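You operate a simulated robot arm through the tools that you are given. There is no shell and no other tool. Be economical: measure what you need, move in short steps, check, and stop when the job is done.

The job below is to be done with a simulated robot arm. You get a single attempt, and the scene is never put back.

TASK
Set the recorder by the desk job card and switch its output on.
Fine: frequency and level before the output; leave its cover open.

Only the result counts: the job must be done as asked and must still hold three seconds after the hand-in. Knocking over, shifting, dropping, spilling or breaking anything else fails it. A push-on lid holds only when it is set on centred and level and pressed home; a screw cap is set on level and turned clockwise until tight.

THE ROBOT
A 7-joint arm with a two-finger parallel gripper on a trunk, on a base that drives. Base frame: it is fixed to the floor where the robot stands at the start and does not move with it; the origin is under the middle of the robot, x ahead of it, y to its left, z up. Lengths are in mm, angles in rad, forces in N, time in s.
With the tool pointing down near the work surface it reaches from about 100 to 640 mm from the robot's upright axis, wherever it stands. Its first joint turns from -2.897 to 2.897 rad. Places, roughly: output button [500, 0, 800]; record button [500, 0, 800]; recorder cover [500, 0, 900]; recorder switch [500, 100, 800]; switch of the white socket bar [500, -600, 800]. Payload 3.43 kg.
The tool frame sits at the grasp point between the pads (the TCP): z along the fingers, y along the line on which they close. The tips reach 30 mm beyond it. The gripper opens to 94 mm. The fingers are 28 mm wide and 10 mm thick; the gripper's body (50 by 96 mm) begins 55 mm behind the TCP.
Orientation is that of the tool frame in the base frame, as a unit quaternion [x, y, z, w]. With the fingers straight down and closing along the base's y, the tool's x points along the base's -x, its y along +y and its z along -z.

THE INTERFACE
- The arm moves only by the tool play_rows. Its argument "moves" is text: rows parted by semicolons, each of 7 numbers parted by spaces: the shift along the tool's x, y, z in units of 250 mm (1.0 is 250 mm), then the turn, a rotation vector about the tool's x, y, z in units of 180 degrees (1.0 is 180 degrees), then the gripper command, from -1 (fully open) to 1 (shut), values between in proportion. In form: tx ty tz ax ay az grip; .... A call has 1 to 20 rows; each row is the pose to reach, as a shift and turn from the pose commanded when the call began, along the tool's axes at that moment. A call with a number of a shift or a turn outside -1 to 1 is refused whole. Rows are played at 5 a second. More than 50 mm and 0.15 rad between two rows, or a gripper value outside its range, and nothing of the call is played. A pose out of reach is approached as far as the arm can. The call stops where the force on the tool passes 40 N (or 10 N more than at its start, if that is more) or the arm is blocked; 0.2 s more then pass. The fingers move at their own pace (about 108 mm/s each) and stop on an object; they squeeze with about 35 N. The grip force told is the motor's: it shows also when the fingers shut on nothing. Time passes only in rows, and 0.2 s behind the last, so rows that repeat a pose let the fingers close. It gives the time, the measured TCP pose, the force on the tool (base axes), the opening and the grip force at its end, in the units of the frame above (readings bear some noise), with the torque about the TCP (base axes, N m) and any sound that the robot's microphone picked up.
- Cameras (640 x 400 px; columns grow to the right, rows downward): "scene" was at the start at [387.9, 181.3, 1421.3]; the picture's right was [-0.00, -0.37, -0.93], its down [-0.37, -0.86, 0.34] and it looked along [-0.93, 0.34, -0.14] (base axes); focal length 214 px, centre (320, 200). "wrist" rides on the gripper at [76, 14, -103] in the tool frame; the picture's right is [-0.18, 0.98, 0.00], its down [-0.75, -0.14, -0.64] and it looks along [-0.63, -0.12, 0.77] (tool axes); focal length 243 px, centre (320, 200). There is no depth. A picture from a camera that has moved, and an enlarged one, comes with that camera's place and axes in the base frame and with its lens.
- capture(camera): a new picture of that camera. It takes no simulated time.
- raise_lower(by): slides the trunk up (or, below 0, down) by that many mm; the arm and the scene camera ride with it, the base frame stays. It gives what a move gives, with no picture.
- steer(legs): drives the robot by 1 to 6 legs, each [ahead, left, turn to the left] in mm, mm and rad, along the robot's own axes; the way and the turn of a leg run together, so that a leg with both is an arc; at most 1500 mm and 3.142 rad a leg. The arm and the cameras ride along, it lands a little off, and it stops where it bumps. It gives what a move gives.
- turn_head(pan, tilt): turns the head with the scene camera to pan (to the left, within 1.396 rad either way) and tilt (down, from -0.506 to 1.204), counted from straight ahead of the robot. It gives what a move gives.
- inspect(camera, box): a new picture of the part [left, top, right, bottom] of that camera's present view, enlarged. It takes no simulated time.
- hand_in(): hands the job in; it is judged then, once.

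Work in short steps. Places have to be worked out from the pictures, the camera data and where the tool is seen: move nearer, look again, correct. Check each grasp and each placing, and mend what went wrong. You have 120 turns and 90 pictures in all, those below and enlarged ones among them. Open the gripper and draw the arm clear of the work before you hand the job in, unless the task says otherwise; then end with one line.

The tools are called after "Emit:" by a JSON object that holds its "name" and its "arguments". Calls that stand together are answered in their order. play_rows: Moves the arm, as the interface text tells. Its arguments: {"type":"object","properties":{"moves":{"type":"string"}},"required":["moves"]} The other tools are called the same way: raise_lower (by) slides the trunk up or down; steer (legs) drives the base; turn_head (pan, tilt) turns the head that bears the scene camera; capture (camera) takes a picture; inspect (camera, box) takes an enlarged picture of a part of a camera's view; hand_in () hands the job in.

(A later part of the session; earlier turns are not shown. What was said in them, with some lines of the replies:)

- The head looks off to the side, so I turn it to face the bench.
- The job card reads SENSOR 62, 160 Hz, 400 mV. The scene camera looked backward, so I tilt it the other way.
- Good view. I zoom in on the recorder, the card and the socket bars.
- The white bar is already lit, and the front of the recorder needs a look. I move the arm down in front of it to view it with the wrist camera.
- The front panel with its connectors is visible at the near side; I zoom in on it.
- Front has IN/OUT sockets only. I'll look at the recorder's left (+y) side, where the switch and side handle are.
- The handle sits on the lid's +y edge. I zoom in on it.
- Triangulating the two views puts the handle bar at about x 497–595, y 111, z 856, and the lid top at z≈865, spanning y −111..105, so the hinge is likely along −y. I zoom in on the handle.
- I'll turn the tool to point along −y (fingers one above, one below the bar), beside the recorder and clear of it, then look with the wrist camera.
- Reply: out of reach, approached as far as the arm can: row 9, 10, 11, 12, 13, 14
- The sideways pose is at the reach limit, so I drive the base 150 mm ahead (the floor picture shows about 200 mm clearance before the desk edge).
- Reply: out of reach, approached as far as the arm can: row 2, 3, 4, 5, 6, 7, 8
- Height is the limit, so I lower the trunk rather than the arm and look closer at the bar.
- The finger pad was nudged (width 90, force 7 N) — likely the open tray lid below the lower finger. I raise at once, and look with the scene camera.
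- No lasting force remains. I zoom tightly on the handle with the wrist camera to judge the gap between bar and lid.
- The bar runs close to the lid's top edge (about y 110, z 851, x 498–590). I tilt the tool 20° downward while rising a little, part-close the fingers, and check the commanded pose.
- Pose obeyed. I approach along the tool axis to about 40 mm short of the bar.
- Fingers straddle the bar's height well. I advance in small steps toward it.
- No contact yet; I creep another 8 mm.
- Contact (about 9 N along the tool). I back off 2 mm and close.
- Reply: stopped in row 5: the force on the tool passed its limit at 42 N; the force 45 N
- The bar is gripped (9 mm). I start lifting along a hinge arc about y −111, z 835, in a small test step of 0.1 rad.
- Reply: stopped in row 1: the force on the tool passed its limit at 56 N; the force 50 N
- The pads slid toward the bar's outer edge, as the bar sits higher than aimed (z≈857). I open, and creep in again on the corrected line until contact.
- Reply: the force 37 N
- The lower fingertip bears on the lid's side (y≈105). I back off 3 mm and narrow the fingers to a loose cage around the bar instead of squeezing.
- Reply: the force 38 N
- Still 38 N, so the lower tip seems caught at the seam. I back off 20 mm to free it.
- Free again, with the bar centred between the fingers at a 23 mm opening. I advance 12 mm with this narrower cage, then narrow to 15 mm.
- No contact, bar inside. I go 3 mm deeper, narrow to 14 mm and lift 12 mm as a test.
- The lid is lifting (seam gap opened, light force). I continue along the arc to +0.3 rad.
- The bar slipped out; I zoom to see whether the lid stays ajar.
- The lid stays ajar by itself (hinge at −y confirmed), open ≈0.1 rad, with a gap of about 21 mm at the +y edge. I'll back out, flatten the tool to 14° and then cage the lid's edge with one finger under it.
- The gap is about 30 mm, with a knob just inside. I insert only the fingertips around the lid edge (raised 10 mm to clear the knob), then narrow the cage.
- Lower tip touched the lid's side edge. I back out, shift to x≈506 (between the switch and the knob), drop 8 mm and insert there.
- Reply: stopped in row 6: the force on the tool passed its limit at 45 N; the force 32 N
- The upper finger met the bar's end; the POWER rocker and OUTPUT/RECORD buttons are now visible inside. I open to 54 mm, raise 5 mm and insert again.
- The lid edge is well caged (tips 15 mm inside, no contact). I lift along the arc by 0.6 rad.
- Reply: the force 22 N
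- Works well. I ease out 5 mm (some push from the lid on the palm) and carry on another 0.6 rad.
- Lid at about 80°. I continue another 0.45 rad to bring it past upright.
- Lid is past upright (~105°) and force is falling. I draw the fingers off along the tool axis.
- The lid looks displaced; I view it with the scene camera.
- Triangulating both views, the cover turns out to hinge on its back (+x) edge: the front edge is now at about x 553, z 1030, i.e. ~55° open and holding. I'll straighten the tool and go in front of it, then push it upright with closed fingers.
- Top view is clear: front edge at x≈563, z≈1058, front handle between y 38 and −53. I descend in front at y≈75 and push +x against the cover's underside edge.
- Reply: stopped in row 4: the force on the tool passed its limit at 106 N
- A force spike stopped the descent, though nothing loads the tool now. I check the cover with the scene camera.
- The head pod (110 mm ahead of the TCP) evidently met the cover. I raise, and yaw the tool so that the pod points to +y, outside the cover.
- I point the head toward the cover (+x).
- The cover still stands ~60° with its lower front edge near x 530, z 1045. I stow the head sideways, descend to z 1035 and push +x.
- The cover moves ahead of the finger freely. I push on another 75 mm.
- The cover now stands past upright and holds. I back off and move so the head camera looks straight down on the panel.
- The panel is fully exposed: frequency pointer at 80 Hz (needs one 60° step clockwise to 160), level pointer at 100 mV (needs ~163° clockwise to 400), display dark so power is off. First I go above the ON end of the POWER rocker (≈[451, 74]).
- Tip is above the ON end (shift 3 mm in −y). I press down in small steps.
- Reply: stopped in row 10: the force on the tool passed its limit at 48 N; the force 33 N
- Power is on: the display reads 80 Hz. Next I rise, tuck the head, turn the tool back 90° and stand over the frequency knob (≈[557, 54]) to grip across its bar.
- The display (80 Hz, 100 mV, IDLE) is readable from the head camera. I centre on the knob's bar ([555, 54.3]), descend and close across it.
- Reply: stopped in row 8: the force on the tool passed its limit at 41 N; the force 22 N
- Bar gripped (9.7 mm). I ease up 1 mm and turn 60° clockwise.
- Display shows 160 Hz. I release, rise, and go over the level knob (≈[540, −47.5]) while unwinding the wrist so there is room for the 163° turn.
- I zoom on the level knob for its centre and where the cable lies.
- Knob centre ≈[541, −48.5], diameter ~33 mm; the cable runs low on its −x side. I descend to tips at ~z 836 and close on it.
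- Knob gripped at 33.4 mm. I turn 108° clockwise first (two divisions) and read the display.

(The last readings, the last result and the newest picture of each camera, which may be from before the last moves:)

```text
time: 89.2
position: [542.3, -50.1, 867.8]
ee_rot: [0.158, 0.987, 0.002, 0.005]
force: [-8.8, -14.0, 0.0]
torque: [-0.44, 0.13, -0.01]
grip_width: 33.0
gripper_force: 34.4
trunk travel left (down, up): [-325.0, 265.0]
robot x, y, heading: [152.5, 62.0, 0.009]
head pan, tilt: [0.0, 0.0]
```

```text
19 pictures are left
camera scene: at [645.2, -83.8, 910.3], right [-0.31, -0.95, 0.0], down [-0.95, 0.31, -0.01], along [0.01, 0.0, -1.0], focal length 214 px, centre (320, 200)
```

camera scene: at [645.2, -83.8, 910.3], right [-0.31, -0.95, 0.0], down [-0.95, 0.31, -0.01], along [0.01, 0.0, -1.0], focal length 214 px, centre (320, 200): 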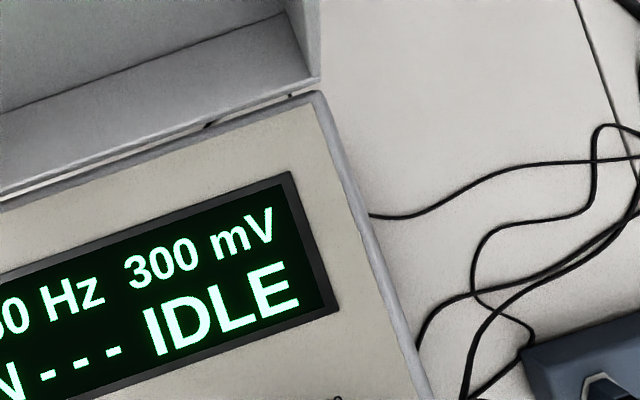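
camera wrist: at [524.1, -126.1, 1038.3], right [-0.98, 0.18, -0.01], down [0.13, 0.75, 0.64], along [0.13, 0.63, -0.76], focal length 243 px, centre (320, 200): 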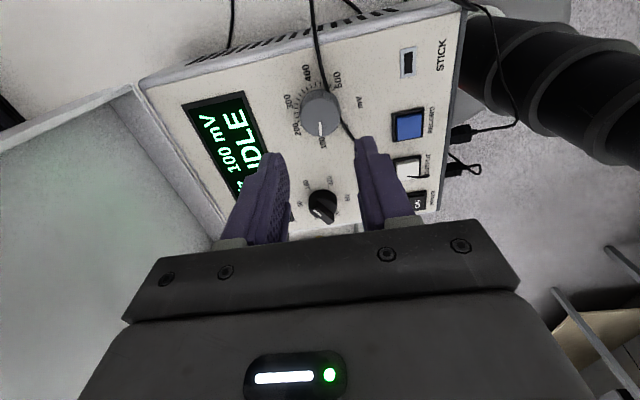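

Exactly 300 mV after 108°. Another 54° should give 400.

Emit:
{"name": "play_rows", "arguments": {"moves": "0 0 0 0 0 0.04 1; 0 0 0 0 0 0.08 1; 0 0 0 0 0 0.12 1; 0 0 0 0 0 0.16 1; 0 0 0 0 0 0.2 1; 0 0 0 0 0 0.24 1; 0 0 0 0 0 0.28 1; 0 0 0 0 0 0.3 1; 0 0 0 0 0 0.3 1"}}

Emit:
{"name": "turn_head", "arguments": {"pan": -0.6, "tilt": 0}}

Emit:
{"name": "capture", "arguments": {"camera": "scene"}}

```text
time: 91.2
position: [540.9, -48.2, 868.8]
ee_rot: [0.589, 0.808, 0.004, 0.004]
force: [-6.7, -14.2, 0.2]
torque: [-0.8, 0.05, 0.0]
grip_width: 33.1
gripper_force: 34.5
trunk travel left (down, up): [-325.0, 265.0]
robot x, y, heading: [150.7, 59.8, 0.005]
head pan, tilt: [0.0, 0.0]
```

```text
time: 92.2
position: [540.7, -48.4, 868.4]
ee_rot: [0.588, 0.809, 0.004, 0.004]
force: [-5.4, -13.2, 0.0]
torque: [-0.22, 0.26, 0.0]
grip_width: 33.2
gripper_force: 34.4
trunk travel left (down, up): [-325.0, 265.0]
robot x, y, heading: [154.0, 60.6, 0.006]
head pan, tilt: [-0.6, 0.0]
```

```text
18 pictures are left
camera scene: at [526.0, -169.0, 925.2], right [-0.79, -0.26, 0.55], down [-0.31, 0.95, 0.0], along [-0.53, -0.17, -0.83], focal length 214 px, centre (320, 200)
```

scene: 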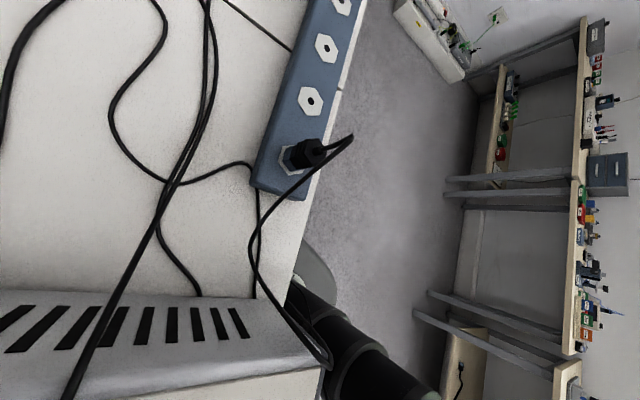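

Wrong way; I pan toward the display before releasing.

Emit:
{"name": "turn_head", "arguments": {"pan": 0.9, "tilt": 0}}

Emit:
{"name": "capture", "arguments": {"camera": "scene"}}

```text
time: 93.8
position: [541.3, -48.4, 869.5]
ee_rot: [0.588, 0.809, 0.005, 0.004]
force: [-3.8, -13.3, 4.0]
torque: [-0.35, 0.13, 0.03]
grip_width: 32.9
gripper_force: 34.9
trunk travel left (down, up): [-325.0, 265.0]
robot x, y, heading: [152.7, 62.7, 0.006]
head pan, tilt: [0.901, 0.0]
```

```text
17 pictures are left
camera scene: at [641.1, -131.5, 945.0], right [-0.58, -0.19, -0.79], down [-0.31, 0.95, 0.0], along [0.75, 0.24, -0.61], focal length 214 px, centre (320, 200)
```

scene: 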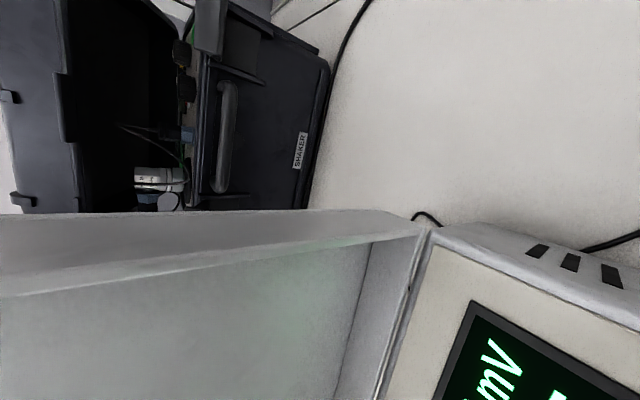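

Emit:
{"name": "turn_head", "arguments": {"pan": 0.35, "tilt": 0.3}}

Emit:
{"name": "capture", "arguments": {"camera": "scene"}}

```text
time: 94.8
position: [540.7, -48.3, 868.3]
ee_rot: [0.587, 0.81, 0.004, 0.004]
force: [-3.3, -13.9, 5.8]
torque: [-0.41, 0.06, -0.02]
grip_width: 33.3
gripper_force: 35.3
trunk travel left (down, up): [-325.0, 265.0]
robot x, y, heading: [153.9, 65.3, 0.007]
head pan, tilt: [0.351, 0.3]
```

```text
16 pictures are left
camera scene: at [596.4, -117.0, 912.8], right [-0.89, -0.29, -0.36], down [-0.39, 0.88, 0.27], along [0.23, 0.38, -0.89], focal length 214 px, centre (320, 200)
```

scene: 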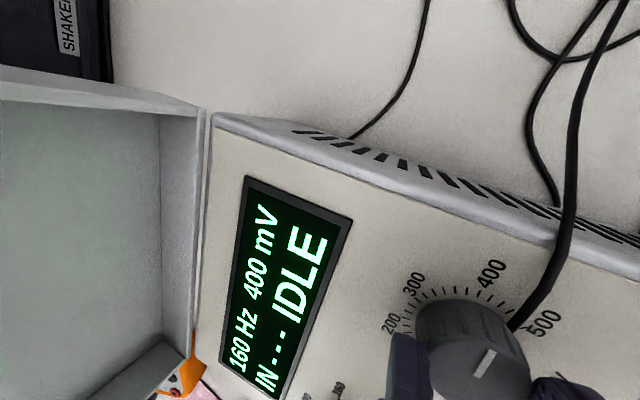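

The display reads 160 Hz, 400 mV, IDLE. I release gently, rise, and go over the OUTPUT button (≈[464, 27]) with fingers closing.

Emit:
{"name": "play_rows", "arguments": {"moves": "0 0 0 0 0 0 0.2; 0 0 0 0 0 0 0.1; 0 0 -0.08 0 0 0 0.1; 0 0 -0.18 0 0 0 0.1; 0.08 -0.04 -0.25 0 0 0 0.4; 0.18 -0.09 -0.25 0 0 0 1; 0.28 -0.145 -0.25 0 0 0 1; 0.383 -0.198 -0.25 0 0 0 1; 0.383 -0.198 -0.15 0 0 0 1; 0.383 -0.198 -0.08 0 0 0 1; 0.383 -0.198 -0.08 0 0 0 1"}}

Emit:
{"name": "capture", "arguments": {"camera": "wrist"}}

Emit:
{"name": "capture", "arguments": {"camera": "scene"}}

```text
time: 97.2
position: [463.6, 30.1, 887.2]
ee_rot: [0.588, 0.809, 0.004, 0.003]
force: [0.3, -0.8, 0.1]
torque: [-0.01, 0.01, 0.01]
grip_width: 0.1
gripper_force: 32.9
trunk travel left (down, up): [-325.0, 265.0]
robot x, y, heading: [154.7, 62.7, 0.009]
head pan, tilt: [0.351, 0.3]
```

```text
15 pictures are left
camera wrist: at [452.8, 105.2, 988.7], right [0.99, 0.13, 0.01], down [0.09, -0.76, 0.64], along [0.09, -0.64, -0.77], focal length 243 px, centre (320, 200)
```

wrist: 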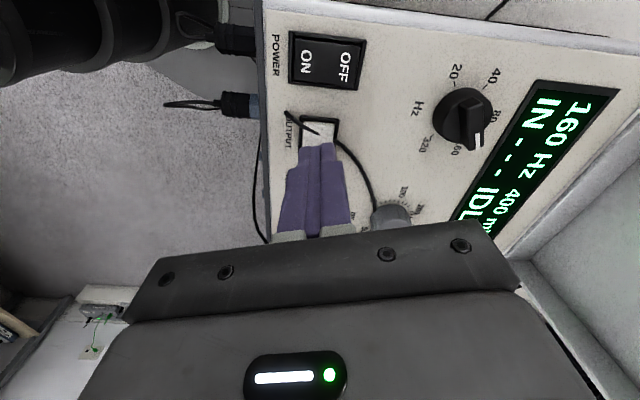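

```text
14 pictures are left
camera scene: at [519.3, -39.4, 932.0], right [-0.89, -0.29, -0.35], down [-0.39, 0.88, 0.27], along [0.23, 0.38, -0.89], focal length 214 px, centre (320, 200)
```

scene: 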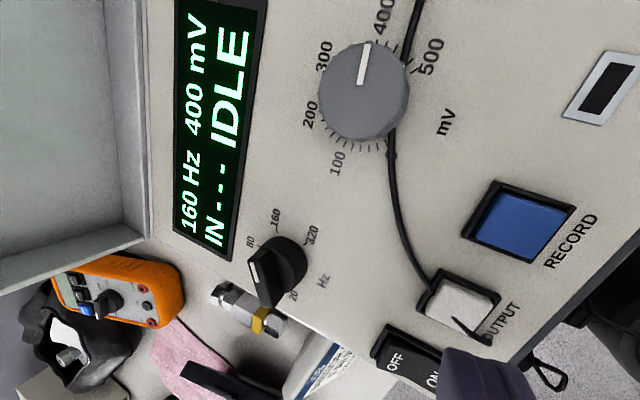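

Settings hold (160 Hz, 400 mV, IDLE). I shift 3 mm to −y to centre on OUTPUT and press in small steps.

Emit:
{"name": "play_rows", "arguments": {"moves": "-0.012 -0.004 0.04 0 0 0 1; -0.012 -0.004 0.06 0 0 0 1; -0.012 -0.004 0.075 0 0 0 1; -0.012 -0.004 0.085 0 0 0 1; -0.012 -0.004 0.095 0 0 0 1; -0.012 -0.004 0.105 0 0 0 1; -0.012 -0.004 0.115 0 0 0 1; -0.012 -0.004 0.125 0 0 0 1"}}

Emit:
{"name": "capture", "arguments": {"camera": "scene"}}

```text
time: 99.0
position: [463.4, 25.5, 856.3]
ee_rot: [0.588, 0.809, 0.003, 0.004]
force: [3.0, -0.2, 6.4]
torque: [0.01, -0.07, -0.01]
grip_width: 0.0
gripper_force: 33.0
trunk travel left (down, up): [-325.0, 265.0]
robot x, y, heading: [148.8, 63.6, 0.008]
head pan, tilt: [0.351, 0.3]
heard: click
```

```text
13 pictures are left
camera scene: at [519.8, -43.5, 900.2], right [-0.89, -0.29, -0.35], down [-0.39, 0.88, 0.27], along [0.23, 0.38, -0.89], focal length 214 px, centre (320, 200)
```

scene: 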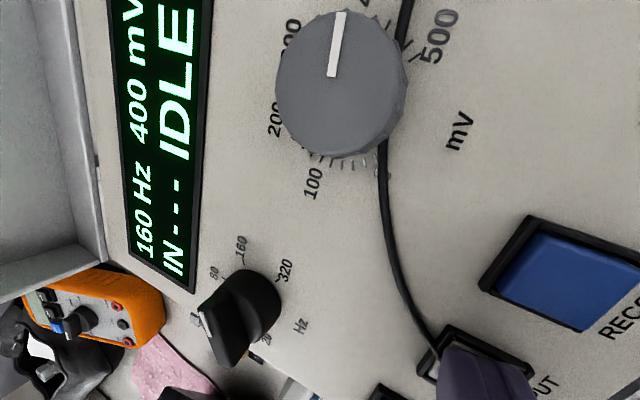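

A click was heard. I rise clear and check the button and display.

Emit:
{"name": "play_rows", "arguments": {"moves": "0 0 -0.05 0 0 0 1; 0 0 -0.15 0 0 0 1; 0 0 -0.3 0 0 0 1; 0 0 -0.4 0 0 0 1; 0 0 -0.4 0 0 0 1"}}

Emit:
{"name": "capture", "arguments": {"camera": "scene"}}

```text
time: 100.2
position: [463.9, 24.9, 957.5]
ee_rot: [0.588, 0.809, 0.003, 0.005]
force: [-0.9, -0.1, 0.5]
torque: [0.0, -0.02, 0.03]
grip_width: 0.0
gripper_force: 32.6
trunk travel left (down, up): [-325.0, 265.0]
robot x, y, heading: [153.9, 60.5, 0.004]
head pan, tilt: [0.351, 0.3]
```

```text
12 pictures are left
camera scene: at [518.6, -43.6, 1001.1], right [-0.89, -0.29, -0.35], down [-0.39, 0.88, 0.27], along [0.23, 0.38, -0.89], focal length 214 px, centre (320, 200)
```

scene: 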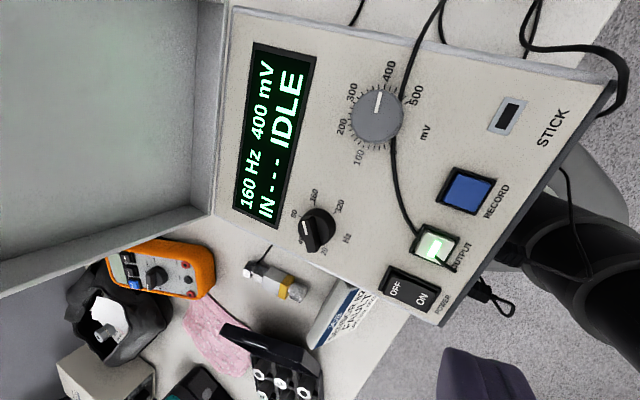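

OUTPUT glows green, with 160 Hz and 400 mV set and the cover open. I draw the arm up and back, opening the gripper, then take a last look.

Emit:
{"name": "play_rows", "arguments": {"moves": "0 0 -0.15 0 0 0 0; 0 0 -0.3 0 0 0 -1; 0.03 -0.1 -0.42 0 0 0 -1; 0.07 -0.2 -0.54 0 0 0 -1; 0.1 -0.3 -0.65 0 0 0 -1; 0.1 -0.3 -0.65 0 0 0 -1"}}

Emit:
{"name": "capture", "arguments": {"camera": "scene"}}

```text
time: 101.6
position: [455.4, 15.4, 1118.3]
ee_rot: [0.588, 0.809, 0.003, 0.003]
force: [0.2, -0.9, 0.0]
torque: [-0.01, -0.02, 0.01]
grip_width: 94.1
gripper_force: 0.1
out of reach, approached as far as the arm can: row 3, 4, 5, 6
trunk travel left (down, up): [-325.0, 265.0]
robot x, y, heading: [150.3, 62.0, 0.003]
head pan, tilt: [0.351, 0.3]
```

```text
11 pictures are left
camera scene: at [510.3, -54.3, 1161.7], right [-0.89, -0.29, -0.35], down [-0.39, 0.88, 0.28], along [0.23, 0.38, -0.89], focal length 214 px, centre (320, 200)
```

scene: 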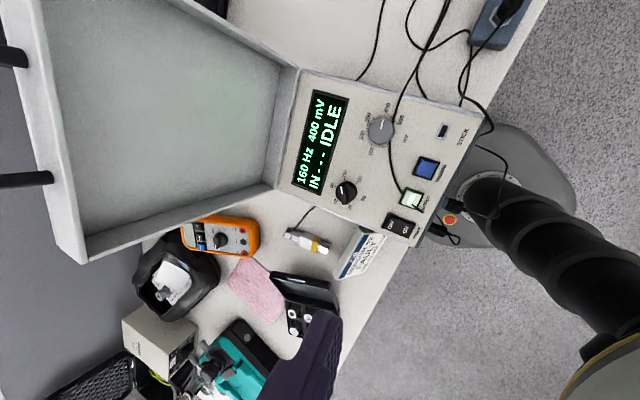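

The cover is open, the settings hold, the output is lit and the neighbours are undisturbed. I hand in.

Emit:
{"name": "hand_in", "arguments": {}}

```text
The job is handed in.
```

I set the recorder to 160 Hz and 400 mV as the job card says, then switched the output on; its button was lit green at my last look, with the cover still open.
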